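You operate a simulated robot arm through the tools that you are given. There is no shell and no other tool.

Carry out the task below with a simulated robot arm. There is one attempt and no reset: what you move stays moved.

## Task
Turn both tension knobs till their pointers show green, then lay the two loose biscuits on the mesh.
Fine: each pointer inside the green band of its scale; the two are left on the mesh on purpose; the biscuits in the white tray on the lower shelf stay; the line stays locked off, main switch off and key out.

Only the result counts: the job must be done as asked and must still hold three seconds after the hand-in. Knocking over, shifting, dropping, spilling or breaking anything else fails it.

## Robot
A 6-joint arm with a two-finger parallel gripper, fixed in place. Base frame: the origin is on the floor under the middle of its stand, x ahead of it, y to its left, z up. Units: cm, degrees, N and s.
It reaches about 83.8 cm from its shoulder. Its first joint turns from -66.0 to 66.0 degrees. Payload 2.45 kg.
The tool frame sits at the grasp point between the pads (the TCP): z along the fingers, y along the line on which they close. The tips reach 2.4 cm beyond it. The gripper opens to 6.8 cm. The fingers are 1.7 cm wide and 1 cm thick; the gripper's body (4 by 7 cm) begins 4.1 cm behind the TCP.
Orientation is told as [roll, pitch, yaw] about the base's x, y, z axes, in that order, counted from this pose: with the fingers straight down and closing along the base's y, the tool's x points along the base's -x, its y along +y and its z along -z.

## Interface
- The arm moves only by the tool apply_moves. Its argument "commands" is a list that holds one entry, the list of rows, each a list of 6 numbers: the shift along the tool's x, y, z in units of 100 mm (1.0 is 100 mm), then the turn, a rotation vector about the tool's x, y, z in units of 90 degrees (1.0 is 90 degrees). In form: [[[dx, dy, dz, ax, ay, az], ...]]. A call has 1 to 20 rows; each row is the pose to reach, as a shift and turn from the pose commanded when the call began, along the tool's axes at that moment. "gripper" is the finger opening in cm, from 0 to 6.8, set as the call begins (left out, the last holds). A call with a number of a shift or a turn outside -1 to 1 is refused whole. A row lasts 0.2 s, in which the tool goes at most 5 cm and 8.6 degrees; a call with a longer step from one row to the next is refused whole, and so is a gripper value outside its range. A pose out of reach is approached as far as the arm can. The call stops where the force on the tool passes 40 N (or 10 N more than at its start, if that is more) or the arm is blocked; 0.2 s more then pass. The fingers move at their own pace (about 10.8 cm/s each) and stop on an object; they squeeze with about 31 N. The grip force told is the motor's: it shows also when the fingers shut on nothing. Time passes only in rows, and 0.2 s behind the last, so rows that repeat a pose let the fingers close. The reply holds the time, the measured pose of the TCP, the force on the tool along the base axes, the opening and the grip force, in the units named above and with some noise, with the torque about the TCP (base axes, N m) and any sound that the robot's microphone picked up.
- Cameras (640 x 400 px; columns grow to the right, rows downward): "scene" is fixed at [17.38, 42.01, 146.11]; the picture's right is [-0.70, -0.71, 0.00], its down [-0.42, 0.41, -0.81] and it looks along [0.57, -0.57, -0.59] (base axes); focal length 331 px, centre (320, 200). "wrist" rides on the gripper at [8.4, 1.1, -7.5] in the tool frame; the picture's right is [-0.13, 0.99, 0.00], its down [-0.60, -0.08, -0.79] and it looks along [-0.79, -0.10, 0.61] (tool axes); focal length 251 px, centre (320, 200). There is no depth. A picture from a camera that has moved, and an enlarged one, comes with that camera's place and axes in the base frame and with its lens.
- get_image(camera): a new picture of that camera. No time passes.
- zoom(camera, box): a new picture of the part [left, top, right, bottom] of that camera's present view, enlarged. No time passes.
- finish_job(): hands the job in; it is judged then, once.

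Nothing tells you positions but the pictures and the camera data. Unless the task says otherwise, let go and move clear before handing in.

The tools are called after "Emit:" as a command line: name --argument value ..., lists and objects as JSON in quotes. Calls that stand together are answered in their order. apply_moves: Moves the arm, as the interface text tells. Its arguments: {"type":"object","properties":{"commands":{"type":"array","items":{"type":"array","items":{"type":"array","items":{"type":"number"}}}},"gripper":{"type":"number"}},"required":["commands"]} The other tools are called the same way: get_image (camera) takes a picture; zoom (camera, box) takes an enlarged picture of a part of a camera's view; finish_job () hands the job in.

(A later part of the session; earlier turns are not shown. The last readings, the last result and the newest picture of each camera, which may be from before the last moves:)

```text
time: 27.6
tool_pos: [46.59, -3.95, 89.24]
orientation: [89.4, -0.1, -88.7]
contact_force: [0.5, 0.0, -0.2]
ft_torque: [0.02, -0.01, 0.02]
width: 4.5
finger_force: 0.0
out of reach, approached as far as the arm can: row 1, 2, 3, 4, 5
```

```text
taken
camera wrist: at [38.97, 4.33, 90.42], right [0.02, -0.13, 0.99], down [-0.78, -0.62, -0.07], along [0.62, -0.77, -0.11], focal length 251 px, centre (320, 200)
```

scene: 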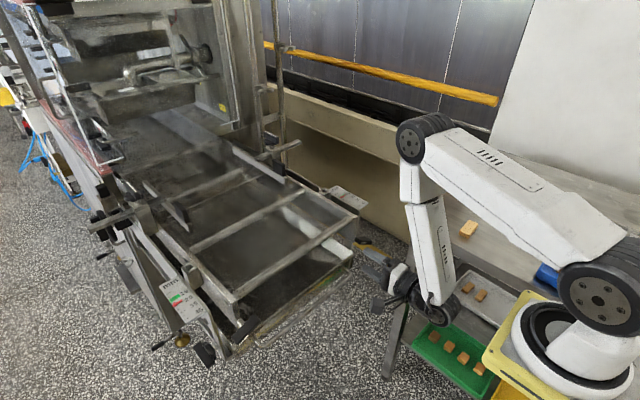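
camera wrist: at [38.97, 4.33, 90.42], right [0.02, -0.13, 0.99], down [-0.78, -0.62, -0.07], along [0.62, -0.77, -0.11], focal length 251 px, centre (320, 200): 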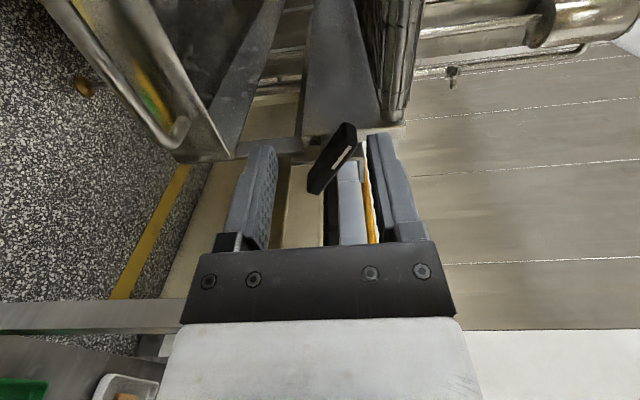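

A joint limit, probably forearm roll near 180°, stops the arm crossing y≈-4 in this wrist state. For K2 I'll swing the wrist through the -y side instead. First I retreat back, up and forward.

Emit:
apply_moves --commands '[[[-0.2, 0, 0.05, 0, 0, 0], [-0.45, 0, 0.12, 0, 0, 0], [-0.45, 0.25, 0.12, 0, 0, 0], [-0.45, 0.5, 0.15, 0, 0, 0], [-0.45, 0.75, 0.2, 0, 0, 0], [-0.45, 1.0, 0.25, 0, 0, 0]]]'

Emit:
apply_moves --commands '[[[0, 0.25, 0.05, 0, 0, 0], [0, 0.5, 0.1, 0, 0, 0], [0, 0.65, 0.3, 0, 0, 0], [0, 0.8, 0.5, 0, 0, 0], [0, 0.95, 0.65, 0, 0, 0], [0, 1.0, 0.8, 0, 0, 0]]]'

```text
time: 29.0
tool_pos: [49.51, -8.3, 99.1]
orientation: [89.2, 0.0, -89.0]
contact_force: [0.2, -0.1, -0.8]
ft_torque: [0.0, 0.02, -0.04]
width: 4.48
finger_force: 0.0
```

```text
time: 30.4
tool_pos: [57.73, -8.54, 109.1]
orientation: [89.3, 0.0, -89.2]
contact_force: [0.1, -0.5, 0.0]
ft_torque: [-0.03, 0.04, 0.01]
width: 4.52
finger_force: 0.0
```

Emit:
get_image --camera "wrist"

Emit:
apply_moves --commands '[[[0.03, 0.12, -0.02, 0, 0, 0], [0.06, 0.24, -0.04, 0, 0.083, 0], [0.1, 0.33, -0.1, 0, 0.167, 0], [0.13, 0.4, -0.16, 0, 0.25, 0], [0.17, 0.46, -0.22, 0, 0.333, 0], [0.2, 0.52, -0.29, 0, 0.417, 0], [0.23, 0.58, -0.36, 0, 0.5, 0], [0.26, 0.66, -0.43, 0, 0.583, 0], [0.3, 0.74, -0.5, 0, 0.667, 0], [0.33, 0.82, -0.57, 0, 0.75, 0], [0.36, 0.88, -0.64, 0, 0.833, 0], [0.38, 0.94, -0.7, 0, 0.917, 0], [0.4, 1.0, -0.77, 0, 1.0, 0]]]'

```text
taken
camera wrist: at [50.09, -0.16, 110.25], right [0.01, -0.13, 0.99], down [-0.78, -0.62, -0.07], along [0.62, -0.78, -0.11], focal length 251 px, centre (320, 200)
```

wrist: 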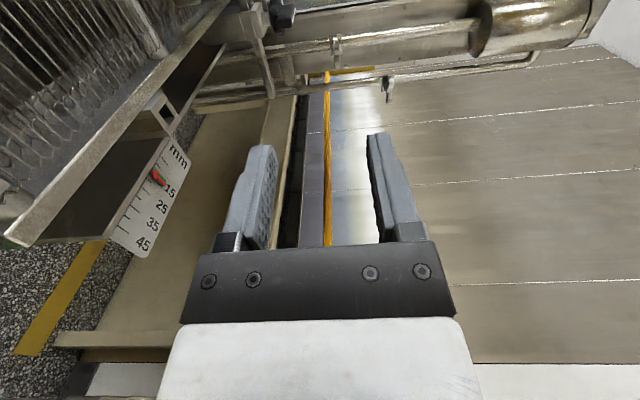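

```text
time: 33.2
tool_pos: [49.94, -4.26, 119.22]
orientation: [89.9, 0.7, 1.1]
contact_force: [-0.2, 0.2, 0.3]
ft_torque: [0.0, -0.06, 0.02]
width: 4.5
finger_force: 0.0
```

Back to the fingers-sideways pose. Now rotate through fingers-down and on to fingers toward -y, shifting left as I go.

Emit:
apply_moves --commands '[[[0, 0, 0.07, 0.083, 0, 0], [0, 0, 0.14, 0.167, 0, 0], [0, 0, 0.21, 0.25, 0, 0], [0, 0, 0.28, 0.333, 0, 0], [0, 0, 0.35, 0.417, 0, 0], [0, 0, 0.42, 0.5, 0, 0], [0, 0, 0.49, 0.583, 0, 0], [0, 0, 0.56, 0.667, 0, 0], [0, 0, 0.63, 0.75, 0, 0], [0, 0, 0.7, 0.833, 0, 0], [0, 0, 0.77, 0.917, 0, 0], [0, 0, 0.84, 1.0, 0, 0]]]'

Emit:
apply_moves --commands '[[[0, 0.08, 0, 0.083, 0, 0], [0, 0.16, 0, 0.167, 0, 0], [0, 0.24, 0, 0.25, 0, 0], [0, 0.32, 0, 0.333, 0, 0], [0, 0.4, 0, 0.417, 0, 0], [0, 0.48, 0, 0.5, 0, 0], [0, 0.56, 0, 0.583, 0, 0], [0, 0.64, 0, 0.667, 0, 0], [0, 0.72, 0, 0.75, 0, 0], [0, 0.8, 0, 0.833, 0, 0], [0, 0.88, 0, 0.917, 0, 0], [0, 0.95, 0, 1.0, 0, 0]]]'

Emit:
get_image --camera "scene"

```text
time: 35.8
tool_pos: [49.97, 4.12, 119.29]
orientation: [-0.2, 0.5, 1.1]
contact_force: [0.7, 0.6, -0.3]
ft_torque: [-0.02, 0.01, 0.01]
width: 4.5
finger_force: 0.0
```

```text
time: 38.4
tool_pos: [49.81, 11.77, 118.02]
orientation: [-89.7, 0.6, 1.5]
contact_force: [0.5, -0.5, 0.5]
ft_torque: [-0.02, -0.03, -0.02]
width: 4.49
finger_force: 0.0
out of reach, approached as far as the arm can: row 12
```

```text
taken
```

scene: 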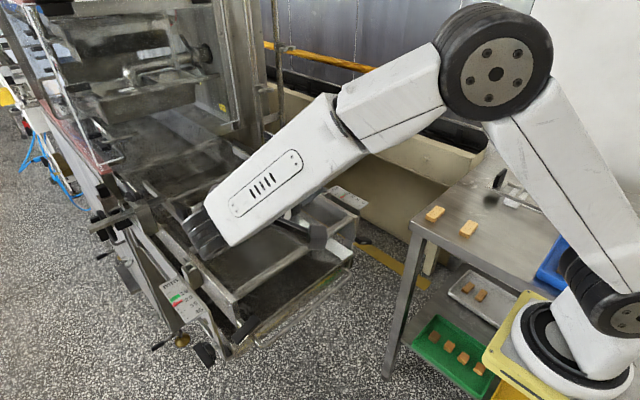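

The fingers point toward -y now. Next I swing them to +x from this side.

Emit:
apply_moves --commands '[[[-0.06, 0.05, -0.02, 0, -0.083, 0], [-0.12, 0.1, -0.05, 0, -0.167, 0], [-0.18, 0.15, -0.07, 0, -0.25, 0], [-0.24, 0.2, -0.1, 0, -0.333, 0], [-0.3, 0.25, -0.12, 0, -0.417, 0], [-0.36, 0.3, -0.15, 0, -0.5, 0], [-0.42, 0.35, -0.17, 0, -0.583, 0], [-0.48, 0.4, -0.2, 0, -0.667, 0], [-0.54, 0.45, -0.22, 0, -0.75, 0], [-0.6, 0.5, -0.25, 0, -0.833, 0], [-0.66, 0.55, -0.27, 0, -0.917, 0], [-0.72, 0.6, -0.3, 0, -1.0, 0]]]'

Emit:
get_image --camera "scene"

Emit:
get_image --camera "wrist"

```text
time: 41.0
tool_pos: [56.94, 14.88, 112.01]
orientation: [-89.1, -0.1, 91.0]
contact_force: [0.4, -0.3, -0.3]
ft_torque: [-0.01, -0.02, 0.0]
width: 4.5
finger_force: 0.1
```

```text
taken
```

scene: 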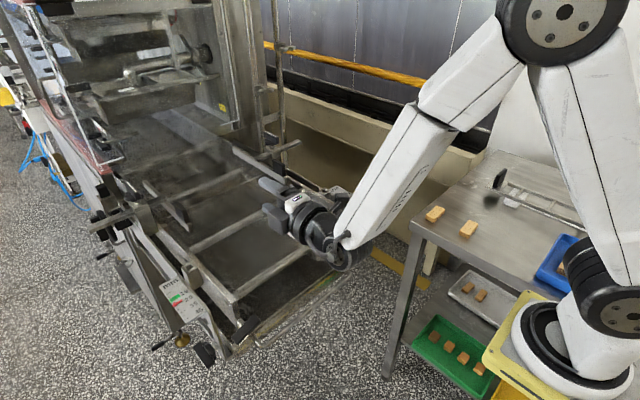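

```text
taken
camera wrist: at [49.57, 6.27, 110.93], right [-0.02, 0.13, -0.99], down [-0.8, 0.59, 0.09], along [0.6, 0.8, 0.1], focal length 251 px, centre (320, 200)
```

wrist: 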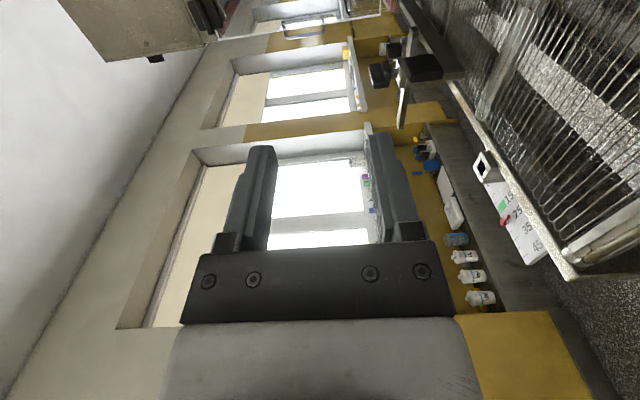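

The wrist is flipped the other way, with the camera on the -y side and K2's scale in view. Now moving left to y≈25, back to x≈48.5, and descending.

Emit:
apply_moves --commands '[[[-0.25, 0, 0, 0, 0, 0], [-0.5, 0, 0, 0, 0, 0], [-0.75, 0, 0, 0, 0, 0], [-1.0, 0, 0, 0, 0, 0], [-1.0, 0.1, -0.2, 0, 0, 0], [-1.0, 0.3, -0.4, 0, 0, 0], [-1.0, 0.5, -0.6, 0, 0, 0], [-1.0, 0.7, -0.75, 0, 0, 0], [-1.0, 0.9, -0.85, 0, 0, 0], [-1.0, 1.0, -0.85, 0, 0, 0]]]'

Emit:
get_image --camera "scene"

Emit:
get_image --camera "wrist"

```text
time: 43.2
tool_pos: [47.97, 24.73, 102.1]
orientation: [-89.3, -0.1, 91.0]
contact_force: [0.9, 0.5, 1.1]
ft_torque: [0.01, -0.02, -0.03]
width: 4.49
finger_force: 0.1
```

```text
taken
```

scene: 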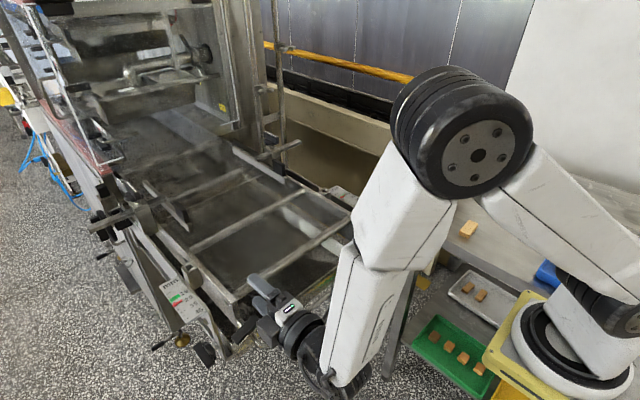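

```text
taken
camera wrist: at [40.71, 16.2, 101.01], right [-0.01, 0.13, -0.99], down [-0.8, 0.59, 0.09], along [0.6, 0.8, 0.1], focal length 251 px, centre (320, 200)
```

wrist: 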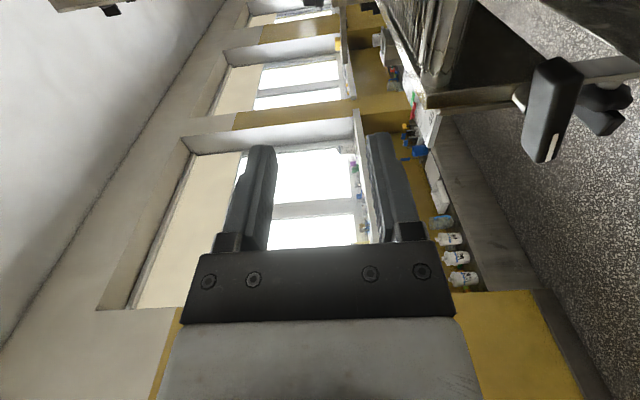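

K2 is visible at right in the wrist view. Descending another 8 cm.

Emit:
apply_moves --commands '[[[0, 0.2, 0, 0, 0, 0], [0, 0.4, 0, 0, 0, 0], [0, 0.6, 0, 0, 0, 0], [0, 0.8, 0, 0, 0, 0]]]'

Emit:
get_image --camera "wrist"

Emit:
zoom --camera "scene" --box '[180, 260, 340, 380]'

```text
time: 44.2
tool_pos: [48.12, 24.56, 93.86]
orientation: [-89.2, 0.0, 91.0]
contact_force: [-0.4, -0.8, 0.5]
ft_torque: [0.02, 0.0, -0.02]
width: 4.52
finger_force: 0.1
```

```text
taken
camera wrist: at [40.7, 16.13, 92.89], right [-0.01, 0.13, -0.99], down [-0.8, 0.59, 0.09], along [0.6, 0.8, 0.1], focal length 251 px, centre (320, 200)
```

wrist: 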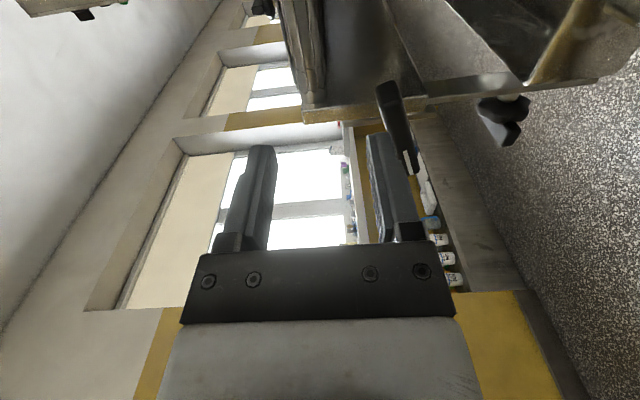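

```text
3.33 times, centred on (260, 320) of scene
camera zoom: at [17.38, 42.01, 146.11], right [-0.7, -0.71, 0.0], down [-0.42, 0.41, -0.81], along [0.57, -0.57, -0.59], focal length 1102 px, centre (520, -200)
```

zoom: 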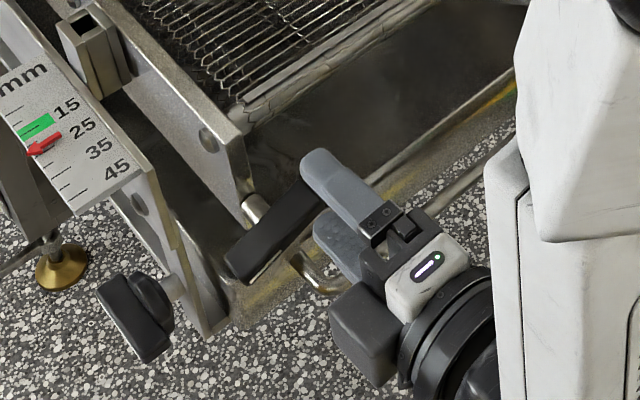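

Emit:
zoom --camera "wrist" --box '[340, 60, 480, 190]'

```text
3.08 times, centred on (410, 125) of wrist
camera zoom: at [40.7, 16.13, 92.89], right [-0.01, 0.13, -0.99], down [-0.8, 0.59, 0.09], along [0.6, 0.8, 0.1], focal length 774 px, centre (43, 431)
```

zoom: 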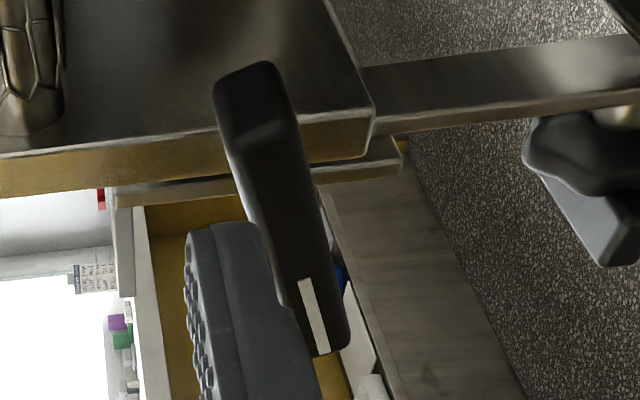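

K2's bar centre comes out at about (52.6, 26.1, 89.2) with a tilt near -18°. Aligning in front of it now.

Emit:
apply_moves --commands '[[[-0.04, 0.12, 0, 0, 0, -0.05], [-0.08, 0.24, 0, 0, 0, -0.1], [-0.12, 0.36, 0, 0, 0, -0.15], [-0.158, 0.466, 0, 0, 0, -0.2], [-0.158, 0.466, 0, 0, 0, -0.2]]]'

Emit:
get_image --camera "wrist"

Emit:
zoom --camera "scene" --box '[180, 260, 340, 380]'

```text
time: 45.4
tool_pos: [47.87, 26.01, 89.41]
orientation: [-89.3, 18.1, 91.1]
contact_force: [-0.1, 0.5, -0.1]
ft_torque: [0.0, 0.02, -0.03]
width: 4.5
finger_force: 0.1
```

```text
taken
camera wrist: at [40.65, 17.65, 91.02], right [-0.01, -0.18, -0.98], down [-0.8, 0.59, -0.1], along [0.59, 0.79, -0.15], focal length 251 px, centre (320, 200)
```

wrist: 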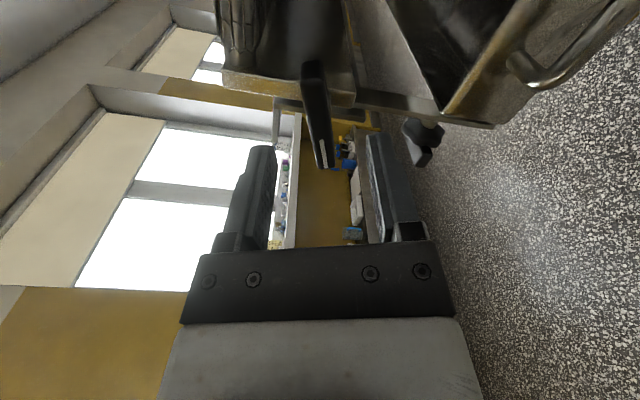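

```text
3.33 times, centred on (260, 320) of scene
camera zoom: at [17.38, 42.01, 146.11], right [-0.7, -0.71, 0.0], down [-0.42, 0.41, -0.81], along [0.57, -0.57, -0.59], focal length 1102 px, centre (520, -200)
```

zoom: 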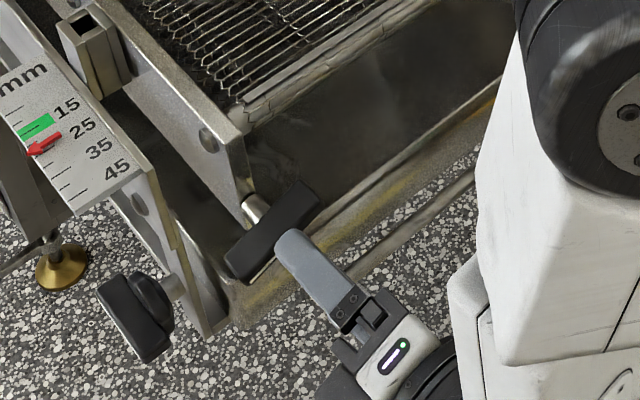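

K2's bar is centred between the fingers. Advancing 3.8 cm.

Emit:
apply_moves --commands '[[[0, 0, 0.08, 0, 0, 0], [0, 0, 0.16, 0, 0, 0], [0, 0, 0.24, 0, 0, 0], [0, 0, 0.32, 0, 0, 0], [0, 0, 0.38, 0, 0, 0], [0, 0, 0.38, 0, 0, 0]]]'

Emit:
get_image --camera "wrist"

Emit:
zoom --camera "scene" --box '[180, 260, 340, 380]'

```text
time: 46.8
tool_pos: [51.78, 26.18, 89.32]
orientation: [-89.2, 18.0, 91.2]
contact_force: [0.1, 0.4, -1.0]
ft_torque: [-0.01, 0.03, 0.0]
width: 4.52
finger_force: 0.0
```

```text
taken
camera wrist: at [44.38, 17.81, 90.91], right [-0.01, -0.18, -0.98], down [-0.8, 0.59, -0.1], along [0.59, 0.79, -0.15], focal length 251 px, centre (320, 200)
```

wrist: 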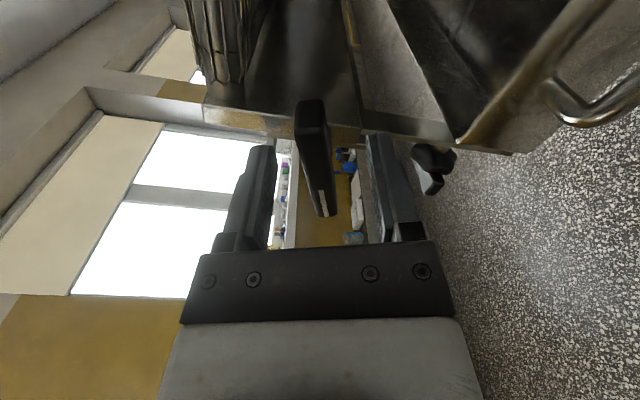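

```text
3.33 times, centred on (260, 320) of scene
camera zoom: at [17.38, 42.01, 146.11], right [-0.7, -0.71, 0.0], down [-0.42, 0.41, -0.81], along [0.57, -0.57, -0.59], focal length 1102 px, centre (520, -200)
```

zoom: 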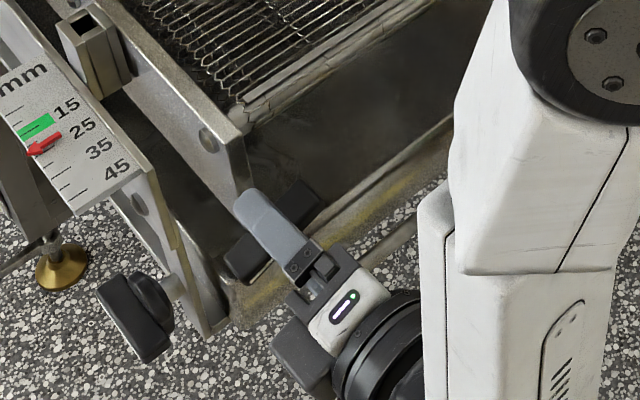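

Straddled with no contact. Closing on K2.

Emit:
apply_moves --commands '[[[0, 0, 0, 0, 0, 0], [0, 0, 0, 0, 0, 0], [0, 0, 0, 0, 0, 0]]]' --gripper 0

Emit:
get_image --camera "wrist"

Emit:
zoom --camera "scene" --box '[165, 280, 205, 310]'

```text
time: 47.6
tool_pos: [51.6, 26.29, 89.42]
orientation: [-89.3, 17.9, 91.1]
contact_force: [0.5, -0.1, 3.2]
ft_torque: [0.0, -0.15, 0.07]
width: 1.35
finger_force: 33.3
```

```text
taken
camera wrist: at [44.38, 17.83, 90.94], right [-0.01, -0.18, -0.98], down [-0.8, 0.59, -0.1], along [0.59, 0.79, -0.15], focal length 251 px, centre (320, 200)
```

wrist: 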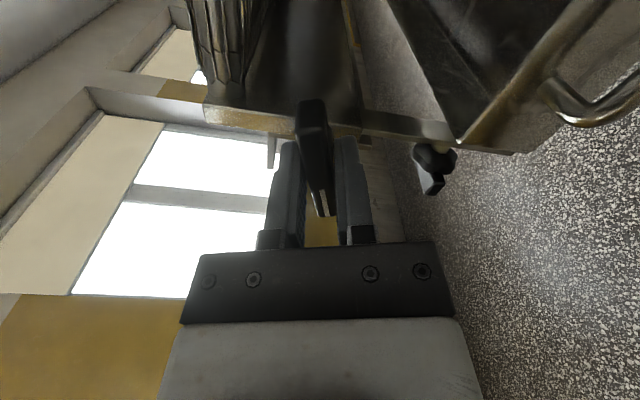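

```text
13.33 times, centred on (185, 295) of scene
camera zoom: at [17.37, 42.01, 146.11], right [-0.7, -0.71, 0.0], down [-0.42, 0.41, -0.81], along [0.57, -0.57, -0.59], focal length 4409 px, centre (2120, -1067)
```

zoom: 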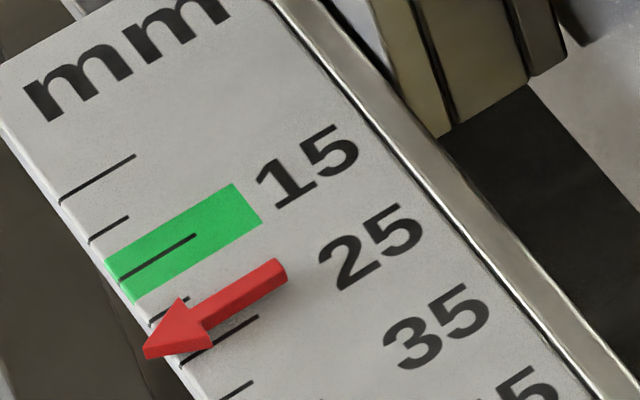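

Pointer A reads about 1.5 ticks beyond the green centre. Turning the same way as K3 for about 20°, then checking.

Emit:
apply_moves --commands '[[[0, 0, 0, 0, 0, 0.06], [0, 0, 0, 0, 0, 0.12], [0, 0, 0, 0, 0, 0.18], [0, 0, 0, 0, 0, 0.22], [0, 0, 0, 0, 0, 0.22]]]'

Emit:
zoom --camera "scene" --box '[165, 280, 205, 310]'

Emit:
get_image --camera "wrist"

```text
time: 48.8
tool_pos: [51.76, 26.3, 89.2]
orientation: [-89.5, -2.0, 91.0]
contact_force: [-22.2, -0.4, 7.6]
ft_torque: [-0.02, -0.52, -0.02]
width: 1.42
finger_force: 33.7
```

```text
13.33 times, centred on (185, 295) of scene
camera zoom: at [17.3, 42.01, 146.12], right [-0.7, -0.71, 0.0], down [-0.42, 0.41, -0.81], along [0.58, -0.57, -0.59], focal length 4409 px, centre (2120, -1067)
```

zoom: 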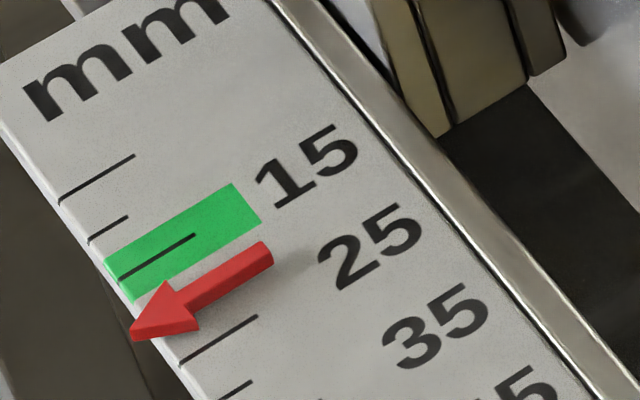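

```text
taken
camera wrist: at [44.36, 17.79, 88.0], right [-0.01, 0.16, -0.99], down [-0.8, 0.59, 0.11], along [0.6, 0.79, 0.12], focal length 251 px, centre (320, 200)
```

wrist: 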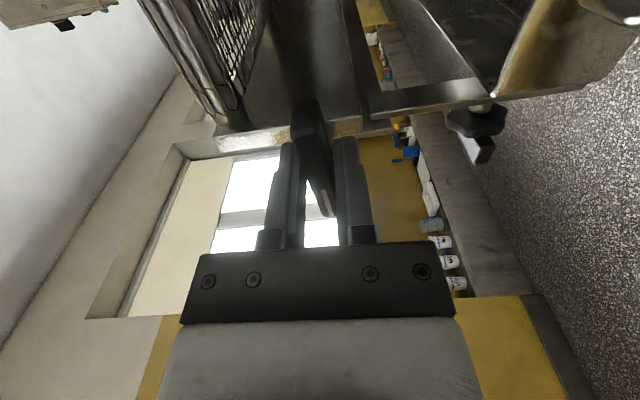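

Same direction works for K2. The axial force is about 22 N, so I'll ease back 1 mm while turning another 25°.

Emit:
apply_moves --commands '[[[0, 0, -0.01, 0, 0, 0.06], [0, 0, -0.01, 0, 0, 0.12], [0, 0, -0.01, 0, 0, 0.18], [0, 0, -0.01, 0, 0, 0.24], [0, 0, -0.01, 0, 0, 0.28], [0, 0, -0.01, 0, 0, 0.28]]]'

Emit:
zoom --camera "scene" --box '[165, 280, 205, 310]'

Emit:
get_image --camera "wrist"

```text
time: 50.2
tool_pos: [51.77, 26.2, 89.31]
orientation: [-89.0, -27.1, 90.6]
contact_force: [-3.6, 7.6, -14.1]
ft_torque: [-0.02, -0.04, -0.51]
width: 1.38
finger_force: 33.8
```

```text
13.33 times, centred on (185, 295) of scene
camera zoom: at [17.39, 42.05, 146.1], right [-0.7, -0.71, 0.0], down [-0.42, 0.41, -0.81], along [0.57, -0.57, -0.59], focal length 4409 px, centre (2120, -1067)
```

zoom: 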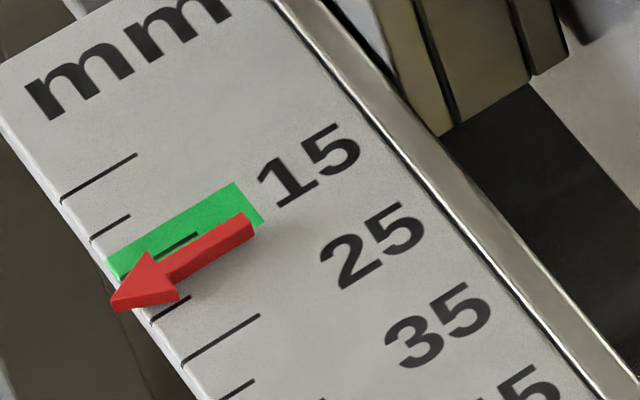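

```text
taken
camera wrist: at [44.27, 19.17, 84.57], right [-0.02, 0.57, -0.82], down [-0.8, 0.49, 0.36], along [0.61, 0.66, 0.44], focal length 251 px, centre (320, 200)
```

wrist: 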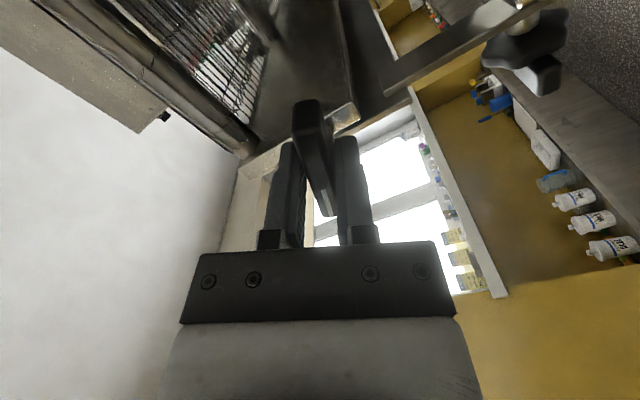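

Pointer A is entering green. Its raised arrow gives parallax from this camera, so the true reading is slightly higher than it looks. I'll turn about 20° more to land a little past apparent centre.

Emit:
apply_moves --commands '[[[0, 0.008, 0, 0, 0, 0.06], [0, 0.008, 0, 0, 0, 0.12], [0, 0.008, 0, 0, 0, 0.18], [0, 0.008, 0, 0, 0, 0.22], [0, 0.008, 0, 0, 0, 0.22]]]'

Emit:
zoom --camera "scene" --box '[165, 280, 205, 310]'

```text
time: 51.4
tool_pos: [51.67, 26.27, 89.16]
orientation: [-88.9, -47.0, 90.2]
contact_force: [7.5, 4.9, -14.4]
ft_torque: [-0.05, -0.05, -0.36]
width: 1.38
finger_force: 33.6
```

```text
13.33 times, centred on (185, 295) of scene
camera zoom: at [17.42, 42.04, 146.09], right [-0.7, -0.71, 0.0], down [-0.42, 0.41, -0.81], along [0.57, -0.57, -0.59], focal length 4409 px, centre (2120, -1067)
```

zoom: 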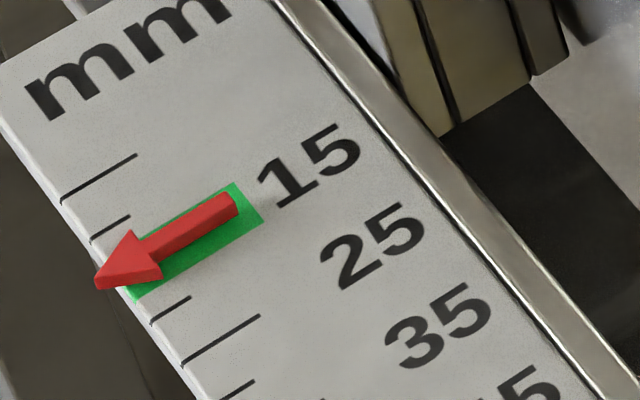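

Pointer A now appears slightly past centre, as intended. Releasing K2 and backing off.

Emit:
apply_moves --commands '[[[0, 0, 0, 0, 0, 0], [0, 0, 0, 0, 0, 0], [0, 0, -0.1, 0, 0, 0], [0, 0, -0.2, 0, 0, 0], [0, 0, -0.3, 0, 0, 0], [0, 0, -0.38, 0, 0, 0], [0, 0, -0.38, 0, 0, 0]]]' --gripper 4.5

Emit:
zoom --camera "scene" --box '[165, 280, 205, 310]'

Emit:
get_image --camera "wrist"

Emit:
get_image --camera "scene"

```text
time: 53.0
tool_pos: [48.02, 26.39, 89.4]
orientation: [-89.0, -46.8, 90.2]
contact_force: [0.2, 0.9, 0.2]
ft_torque: [0.01, 0.04, 0.01]
width: 4.51
finger_force: 0.1
```

```text
13.33 times, centred on (185, 295) of scene
camera zoom: at [17.37, 42.01, 146.11], right [-0.7, -0.71, 0.0], down [-0.42, 0.41, -0.81], along [0.57, -0.57, -0.59], focal length 4409 px, centre (2120, -1067)
```

zoom: 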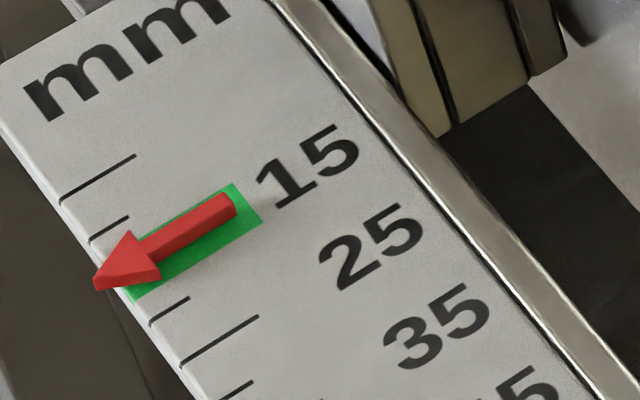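

```text
taken
camera wrist: at [40.4, 21.25, 82.52], right [-0.02, 0.81, -0.58], down [-0.79, 0.34, 0.5], along [0.61, 0.47, 0.64], focal length 251 px, centre (320, 200)
```

wrist: 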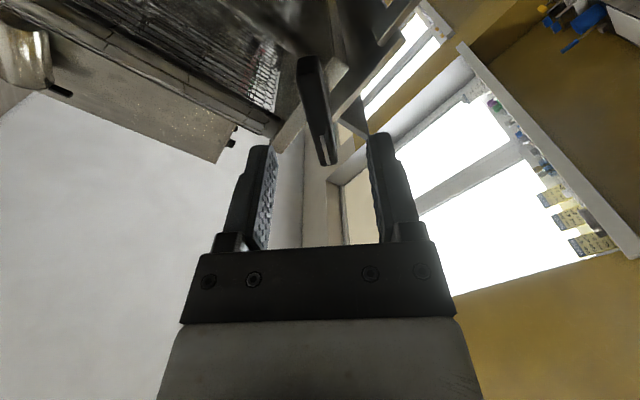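

```text
taken
```

scene: 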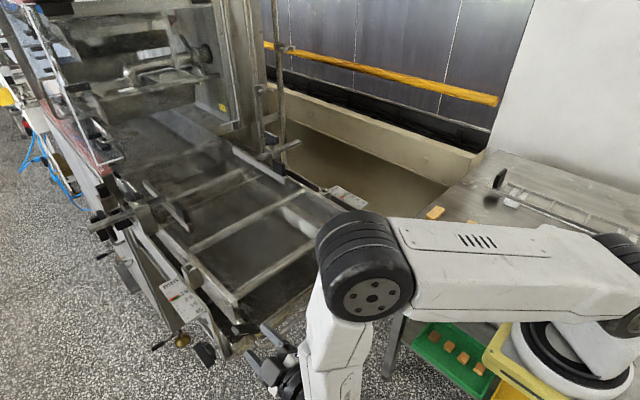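

K2 holds. Now I'll retreat up and roll back, on the way to fingers-down, so I can check both scales from straight above.

Emit:
apply_moves --commands '[[[-0.146, -0.137, 0, 0, 0, -0.08], [-0.292, -0.274, 0, 0, 0, -0.16], [-0.437, -0.411, 0.03, 0, 0, -0.25], [-0.583, -0.548, 0.06, 0, 0, -0.34], [-0.729, -0.685, 0.1, 0, 0, -0.43], [-0.729, -0.685, 0.15, 0, 0, -0.52]]]'

Emit:
apply_moves --commands '[[[0, -0.25, 0.1, 0, 0, 0], [0.2, -0.5, 0.25, 0, 0, 0], [0.4, -0.75, 0.4, 0, 0, 0], [0.6, -0.9, 0.55, 0, 0, 0], [0.8, -1.0, 0.7, 0, 0, 0], [1.0, -1.0, 0.75, 0, 0, 0]]]'

```text
time: 54.4
tool_pos: [49.44, 26.27, 99.32]
orientation: [-89.4, 0.1, 90.9]
contact_force: [0.9, -0.3, -0.3]
ft_torque: [0.01, 0.03, -0.01]
width: 4.5
finger_force: 0.1
```

```text
time: 55.8
tool_pos: [57.24, 16.27, 109.2]
orientation: [-89.2, 0.0, 91.0]
contact_force: [-0.8, -1.0, -0.1]
ft_torque: [-0.01, -0.03, -0.01]
width: 4.5
finger_force: 0.0
```

Emit:
apply_moves --commands '[[[0.03, -0.15, 0, 0, 0, 0], [0.06, -0.3, -0.03, 0, 0.083, 0], [0.1, -0.4, -0.09, 0, 0.167, 0], [0.13, -0.5, -0.15, 0, 0.25, 0], [0.17, -0.6, -0.21, 0, 0.333, 0], [0.21, -0.65, -0.27, 0, 0.417, 0], [0.25, -0.7, -0.33, 0, 0.5, 0], [0.28, -0.75, -0.4, 0, 0.583, 0], [0.32, -0.8, -0.46, 0, 0.667, 0], [0.35, -0.83, -0.52, 0, 0.75, 0], [0.38, -0.86, -0.6, 0, 0.833, 0], [0.41, -0.88, -0.66, 0, 0.917, 0], [0.43, -0.9, -0.72, 0, 1.0, 0]]]'

Emit:
apply_moves --commands '[[[0, 0, -0.03, -0.083, 0, 0], [0, 0, -0.06, -0.167, 0, 0], [0, 0, -0.09, -0.25, 0, 0], [0, 0, -0.12, -0.333, 0, 0], [0, 0, -0.15, -0.417, 0, 0], [0, 0, -0.18, -0.5, 0, 0], [0, 0, -0.21, -0.583, 0, 0], [0, 0, -0.24, -0.667, 0, 0], [0, 0, -0.27, -0.75, 0, 0], [0, 0, -0.3, -0.833, 0, 0], [0, 0, -0.33, -0.917, 0, 0], [0, 0, -0.36, -1.0, 0, 0]]]'

```text
time: 58.6
tool_pos: [50.19, 11.49, 118.07]
orientation: [-89.6, 0.8, 1.1]
contact_force: [-0.1, 0.0, 0.2]
ft_torque: [-0.02, 0.0, 0.05]
width: 4.51
finger_force: 0.0
out of reach, approached as far as the arm can: row 13
```

```text
time: 61.2
tool_pos: [50.26, 15.1, 118.0]
orientation: [0.2, 0.7, 0.8]
contact_force: [-0.3, 0.2, 0.2]
ft_torque: [-0.02, 0.0, -0.03]
width: 4.49
finger_force: 0.2
```

Fingers down again at (50, 15, 118). Moving toward scale A for an overhead look.

Emit:
apply_moves --commands '[[[-0.25, 0.25, 0, 0, 0, 0], [-0.5, 0.5, 0, 0, 0, 0], [-0.75, 0.75, 0, 0, 0, 0], [-1.0, 1.0, 0, 0, 0, 0]]]'

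Emit:
apply_moves --commands '[[[-0.1, 0.2, 0.1, 0, 0.06, 0], [-0.2, 0.4, 0.3, 0, 0.12, 0], [-0.3, 0.6, 0.5, 0, 0.18, 0], [-0.35, 0.75, 0.7, 0, 0.24, 0], [-0.35, 0.75, 0.8, 0, 0.27, 0]]]'

Emit:
get_image --camera "wrist"

```text
time: 62.2
tool_pos: [60.3, 25.38, 118.22]
orientation: [0.0, 0.7, 1.0]
contact_force: [-0.1, -0.7, -0.6]
ft_torque: [0.01, 0.03, -0.02]
width: 4.5
finger_force: 0.1
```

```text
time: 63.4
tool_pos: [60.83, 31.42, 109.87]
orientation: [0.0, 24.1, 1.0]
contact_force: [-0.3, 0.0, 0.2]
ft_torque: [0.01, 0.04, -0.06]
width: 4.51
finger_force: 0.0
out of reach, approached as far as the arm can: row 3, 4, 5
```

```text
taken
camera wrist: at [56.27, 32.45, 120.16], right [0.1, 0.99, -0.05], down [0.88, -0.06, 0.48], along [0.47, -0.09, -0.88], focal length 251 px, centre (320, 200)
```

wrist: 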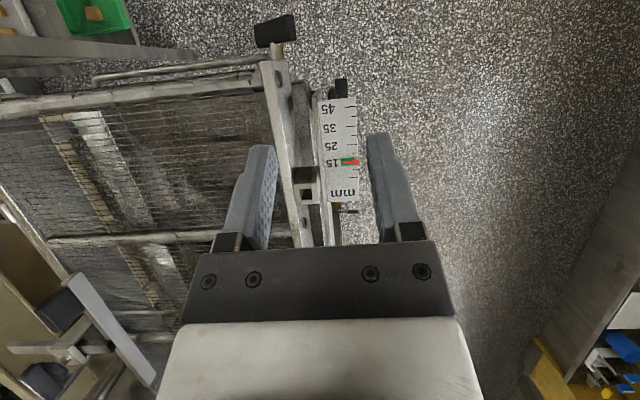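

I now have a near-overhead view of scale A, so I'll zoom in.

Emit:
zoom --camera "wrist" --box '[315, 140, 370, 180]'

Emit:
zoom --camera "wrist" --box '[0, 80, 300, 300]'

```text
10.00 times, centred on (342, 160) of wrist
camera zoom: at [56.27, 32.45, 120.16], right [0.1, 0.99, -0.05], down [0.88, -0.06, 0.48], along [0.47, -0.09, -0.88], focal length 2514 px, centre (95, 600)
```

zoom: 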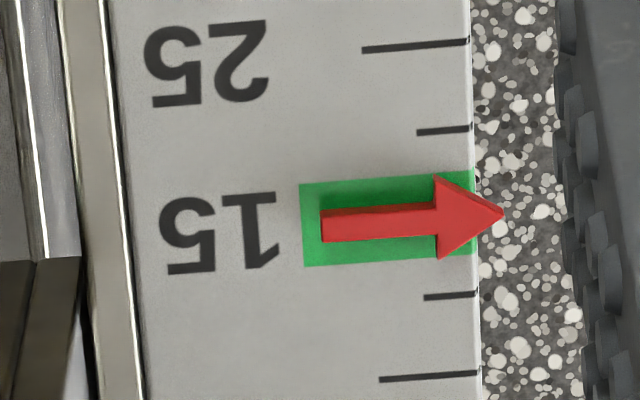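

```text
1.82 times, centred on (150, 190) of wrist
camera zoom: at [56.27, 32.45, 120.16], right [0.1, 0.99, -0.05], down [0.88, -0.06, 0.48], along [0.47, -0.09, -0.88], focal length 457 px, centre (629, 218)
```

zoom: 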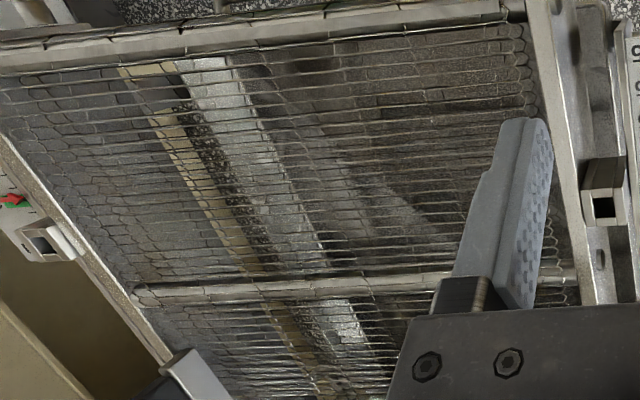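

Seen from above, pointer A is well inside green, near its centre. Parallax means B may sit nearer its band edge than it looked, so I'll check B the same way.

Emit:
apply_moves --commands '[[[0, -0.25, 0, 0, 0, 0], [0, -0.5, 0, 0, 0, 0], [0, -0.75, 0, 0, 0, 0], [0, -1.0, 0, 0, 0, 0]]]'

Emit:
apply_moves --commands '[[[0, -0.25, 0, 0, 0, 0], [0, -0.5, 0, 0, 0, 0], [0, -0.75, 0, 0, 0, 0], [0, -1.0, 0, 0, 0, 0]]]'

Emit:
apply_moves --commands '[[[0, -0.25, 0, 0, 0, 0], [0, -0.5, 0, 0, 0, 0], [0, -0.75, 0, 0, 0, 0], [0, -1.0, 0, 0, 0, 0]]]'

Emit:
apply_moves --commands '[[[0, -0.25, 0, 0, 0, 0], [0, -0.5, 0, 0, 0, 0], [0, -0.75, 0, 0, 0, 0], [0, -1.0, 0, 0, 0, 0]]]'

Emit:
get_image --camera "wrist"

```text
time: 64.4
tool_pos: [60.82, 21.34, 109.62]
orientation: [0.2, 25.0, 1.0]
contact_force: [0.7, -0.1, 0.1]
ft_torque: [-0.01, 0.0, 0.0]
width: 4.52
finger_force: 0.2
```

```text
time: 65.4
tool_pos: [61.32, 11.21, 109.5]
orientation: [0.0, 24.9, 1.1]
contact_force: [0.2, 0.0, -0.4]
ft_torque: [0.01, -0.03, 0.03]
width: 4.5
finger_force: 0.0
```

```text
time: 66.4
tool_pos: [61.11, 1.28, 109.6]
orientation: [0.0, 25.0, 0.9]
contact_force: [0.5, 0.2, -1.6]
ft_torque: [0.05, 0.01, 0.0]
width: 4.48
finger_force: 0.3
```

```text
time: 67.4
tool_pos: [61.16, -8.79, 109.49]
orientation: [0.0, 25.0, 1.1]
contact_force: [-0.1, -0.7, -0.3]
ft_torque: [0.0, -0.01, -0.01]
width: 4.48
finger_force: 0.0
```

```text
taken
camera wrist: at [56.86, -7.78, 119.84], right [0.1, 0.99, -0.05], down [0.88, -0.06, 0.46], along [0.46, -0.09, -0.88], focal length 251 px, centre (320, 200)
```

wrist: 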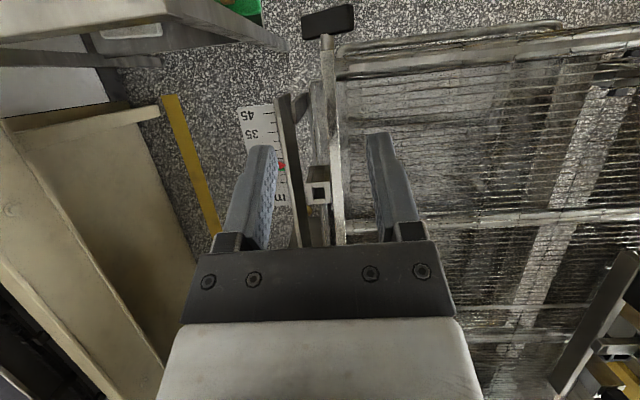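

Emit:
apply_moves --commands '[[[0, -0.2, 0, 0, 0, 0], [0, -0.4, 0, 0, 0, 0], [0, -0.5, 0, 0, 0, 0]]]'

Emit:
get_image --camera "wrist"

Emit:
zoom --camera "wrist" --box '[290, 140, 345, 180]'

```text
time: 68.2
tool_pos: [61.52, -13.82, 109.64]
orientation: [0.1, 25.1, 1.0]
contact_force: [0.0, 0.0, 0.0]
ft_torque: [0.0, -0.01, -0.01]
width: 4.49
finger_force: 0.1
```

```text
taken
camera wrist: at [57.06, -12.87, 119.85], right [0.1, 0.99, -0.05], down [0.88, -0.06, 0.46], along [0.46, -0.09, -0.88], focal length 251 px, centre (320, 200)
```

wrist: 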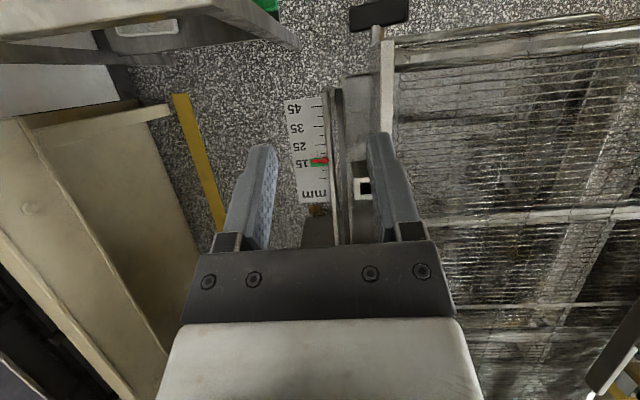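

```text
10.00 times, centred on (318, 160) of wrist
camera zoom: at [57.06, -12.87, 119.85], right [0.1, 0.99, -0.05], down [0.88, -0.06, 0.46], along [0.46, -0.09, -0.88], focal length 2514 px, centre (345, 600)
```

zoom: 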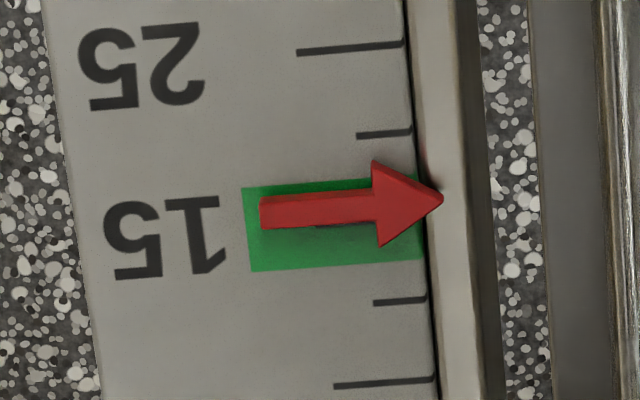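

Pointer B is also inside green, reading roughly 16 in a 12.5–17.5 band, so both knobs are done. Next the biscuits: I level the tool and move toward the table for a look.

Emit:
apply_moves --commands '[[[0.18, -0.1, -0.005, 0, -0.056, 0], [0.36, -0.2, -0.01, 0, -0.111, 0], [0.54, -0.3, -0.015, 0, -0.167, 0], [0.72, -0.4, -0.02, 0, -0.222, 0], [0.894, -0.5, -0.024, 0, -0.278, 0]]]'

Emit:
apply_moves --commands '[[[0.25, -0.1, -0.05, 0, 0, 0], [0.5, -0.2, -0.1, 0, 0, 0], [0.75, -0.3, -0.1, 0, 0, 0], [0.95, -0.4, -0.1, 0, 0, 0]]]'

Emit:
get_image --camera "wrist"

Emit:
get_image --camera "scene"

```text
time: 69.4
tool_pos: [53.52, -18.87, 113.65]
orientation: [0.0, -0.1, 0.9]
contact_force: [-0.2, 1.0, 0.1]
ft_torque: [-0.04, -0.01, 0.03]
width: 4.51
finger_force: 0.0
```

```text
time: 70.4
tool_pos: [44.0, -22.87, 114.55]
orientation: [0.0, 0.0, 0.9]
contact_force: [0.0, 0.0, -0.5]
ft_torque: [0.02, -0.01, 0.0]
width: 4.5
finger_force: 0.1
```

```text
taken
camera wrist: at [35.56, -22.0, 122.0], right [0.11, 0.99, 0.0], down [0.6, -0.07, 0.79], along [0.79, -0.09, -0.61], focal length 251 px, centre (320, 200)
```

wrist: 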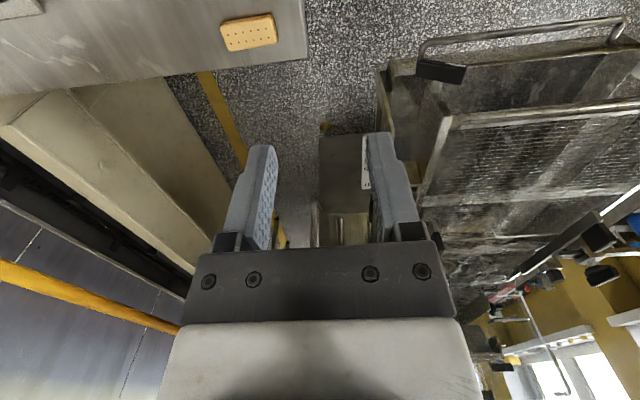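

```text
taken
```

scene: 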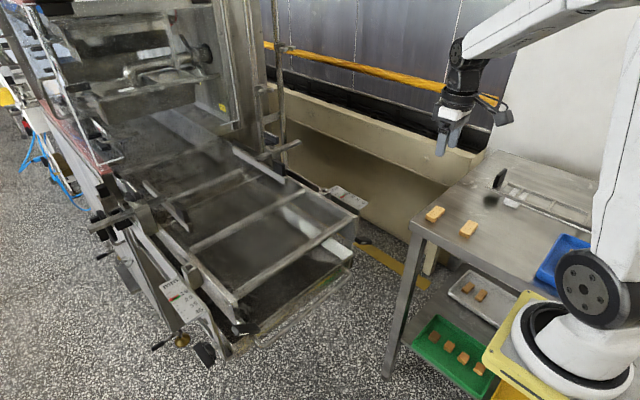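

Emit:
apply_moves --commands '[[[0.1, -0.14, 0.04, 0, 0.06, 0], [0.18, -0.28, 0.08, 0, 0.12, 0], [0.24, -0.42, 0.12, 0, 0.18, 0], [0.3, -0.56, 0.16, 0, 0.24, 0], [0.36, -0.7, 0.2, 0, 0.28, 0], [0.36, -0.7, 0.2, 0, 0.28, 0]]]'

Emit:
get_image --camera "wrist"

Emit:
zoom --camera "scene" --box '[405, 190, 505, 260]'

```text
time: 71.8
tool_pos: [40.54, -30.04, 112.72]
orientation: [0.0, 25.2, 1.0]
contact_force: [0.0, -0.4, 0.2]
ft_torque: [-0.02, 0.01, 0.04]
width: 4.48
finger_force: 0.0
```

```text
taken
camera wrist: at [36.23, -28.99, 123.02], right [0.1, 0.99, -0.05], down [0.89, -0.06, 0.46], along [0.45, -0.09, -0.89], focal length 251 px, centre (320, 200)
```

wrist: 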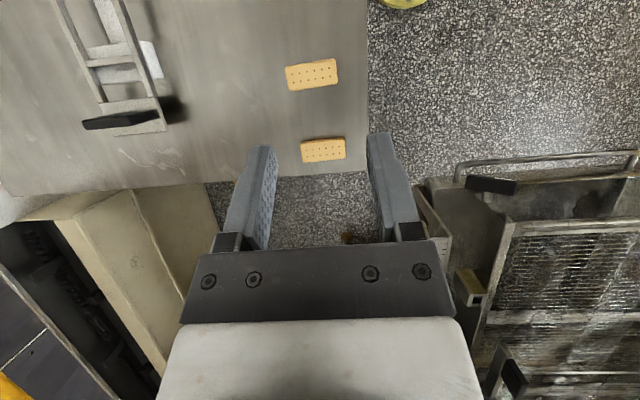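

```text
5.71 times, centred on (455, 225) of scene
camera zoom: at [17.38, 42.01, 146.11], right [-0.7, -0.71, 0.0], down [-0.42, 0.41, -0.81], along [0.57, -0.57, -0.59], focal length 1890 px, centre (-451, 57)
```

zoom: 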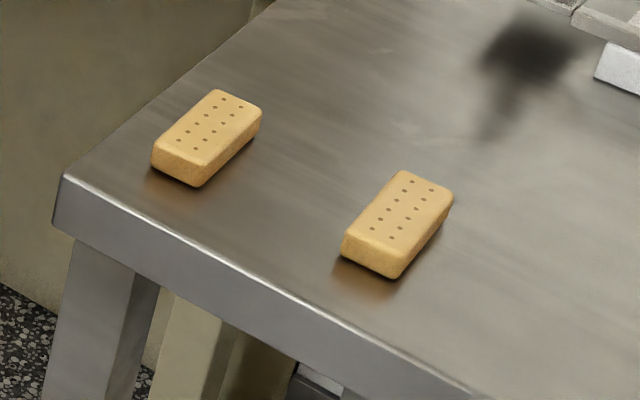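

Both biscuits lie with their long axis near y, about 6 × 3 × 1.5 cm, on a table at z≈88.3. I'll zoom in for their exact angles.

Emit:
zoom --camera "wrist" --box '[270, 50, 370, 170]'

Emit:
zoom --camera "wrist" --box '[440, 150, 640, 400]'

```text
3.33 times, centred on (320, 110) of wrist
camera zoom: at [36.23, -28.99, 123.02], right [0.1, 0.99, -0.05], down [0.89, -0.06, 0.46], along [0.45, -0.09, -0.89], focal length 838 px, centre (320, 500)
```

zoom: 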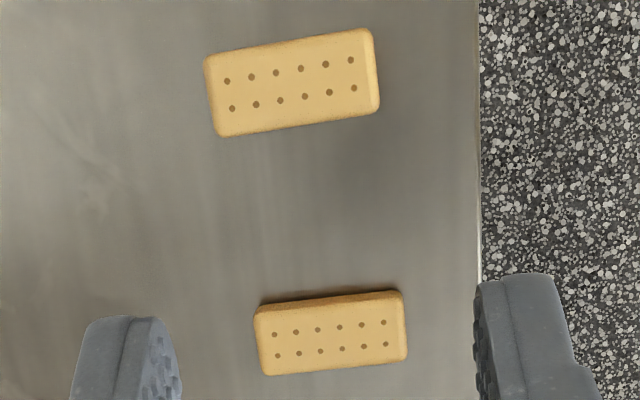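

```text
1.60 times, centred on (540, 275) of wrist
camera zoom: at [36.23, -28.99, 123.02], right [0.1, 0.99, -0.05], down [0.89, -0.06, 0.46], along [0.45, -0.09, -0.89], focal length 402 px, centre (-32, 80)
```

zoom: 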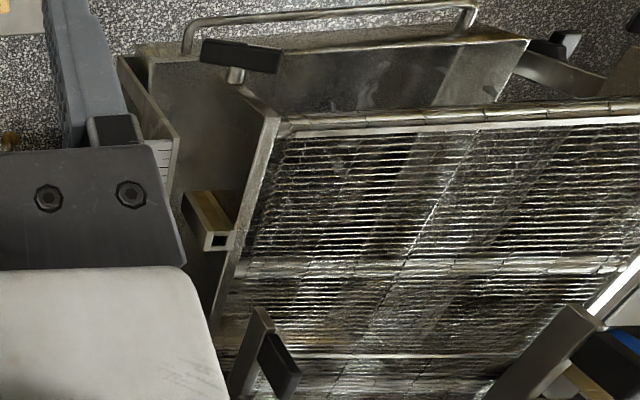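

I have B1 at (45.75, -31.2) with yaw +1.5°, and B2 at (36.4, -31.7) with yaw +3°. I'll level the tool above B1 and rotate so the fingers close across its short side.

Emit:
apply_moves --commands '[[[-0.11, -0.02, -0.01, 0, -0.06, 0], [-0.22, -0.05, -0.02, 0, -0.12, 0], [-0.33, -0.07, -0.03, 0, -0.18, 0], [-0.44, -0.1, -0.035, 0, -0.24, 0], [-0.556, -0.12, -0.039, 0, -0.28, 0]]]' --gripper 5

Emit:
apply_moves --commands '[[[0, 0, 0, 0, 0, 0.09], [0, 0, 0, 0, 0, 0.18], [0, 0, 0, 0, 0, 0.27], [0, 0, 0, 0, 0, 0.36], [0, 0, 0, 0, 0, 0.45], [0, 0, 0, 0, 0, 0.54], [0, 0, 0, 0, 0, 0.63], [0, 0, 0, 0, 0, 0.72], [0, 0, 0, 0, 0, 0.81], [0, 0, 0, 0, 0, 0.9], [0, 0, 0, 0, 0, 0.994]]]'

Emit:
get_image --camera "wrist"

Emit:
get_image --camera "scene"

```text
time: 73.0
tool_pos: [45.7, -31.18, 110.67]
orientation: [0.0, -0.1, 0.9]
contact_force: [0.5, -0.1, -0.3]
ft_torque: [0.02, 0.01, -0.01]
width: 4.99
finger_force: 0.1
```

```text
time: 75.4
tool_pos: [45.67, -31.13, 110.54]
orientation: [0.0, 0.1, -88.8]
contact_force: [-1.7, 0.5, -0.4]
ft_torque: [0.0, -0.02, 0.03]
width: 5.0
finger_force: 0.1
```

```text
taken
camera wrist: at [46.67, -22.71, 118.05], right [0.99, -0.11, 0.0], down [-0.07, -0.61, 0.79], along [-0.08, -0.79, -0.61], focal length 251 px, centre (320, 200)
```

wrist: 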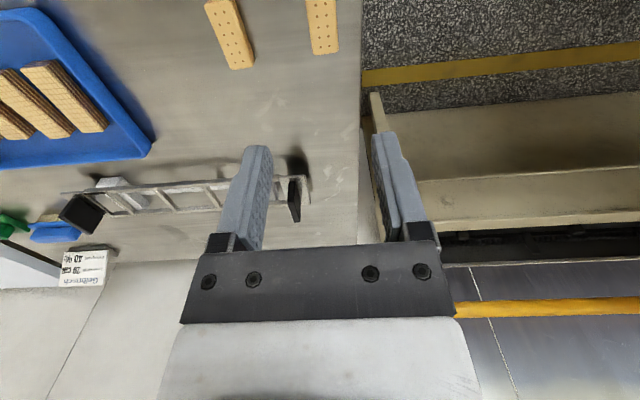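

```text
taken
```

scene: 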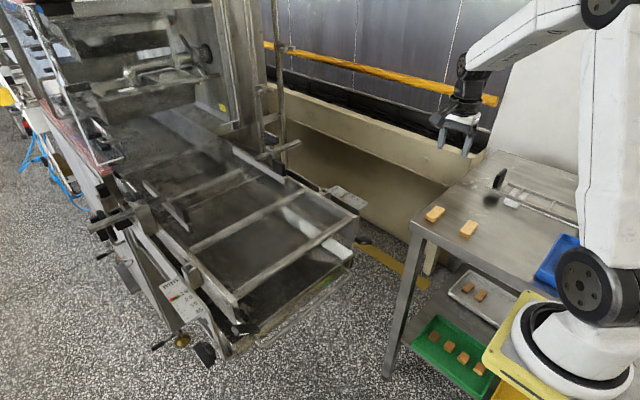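

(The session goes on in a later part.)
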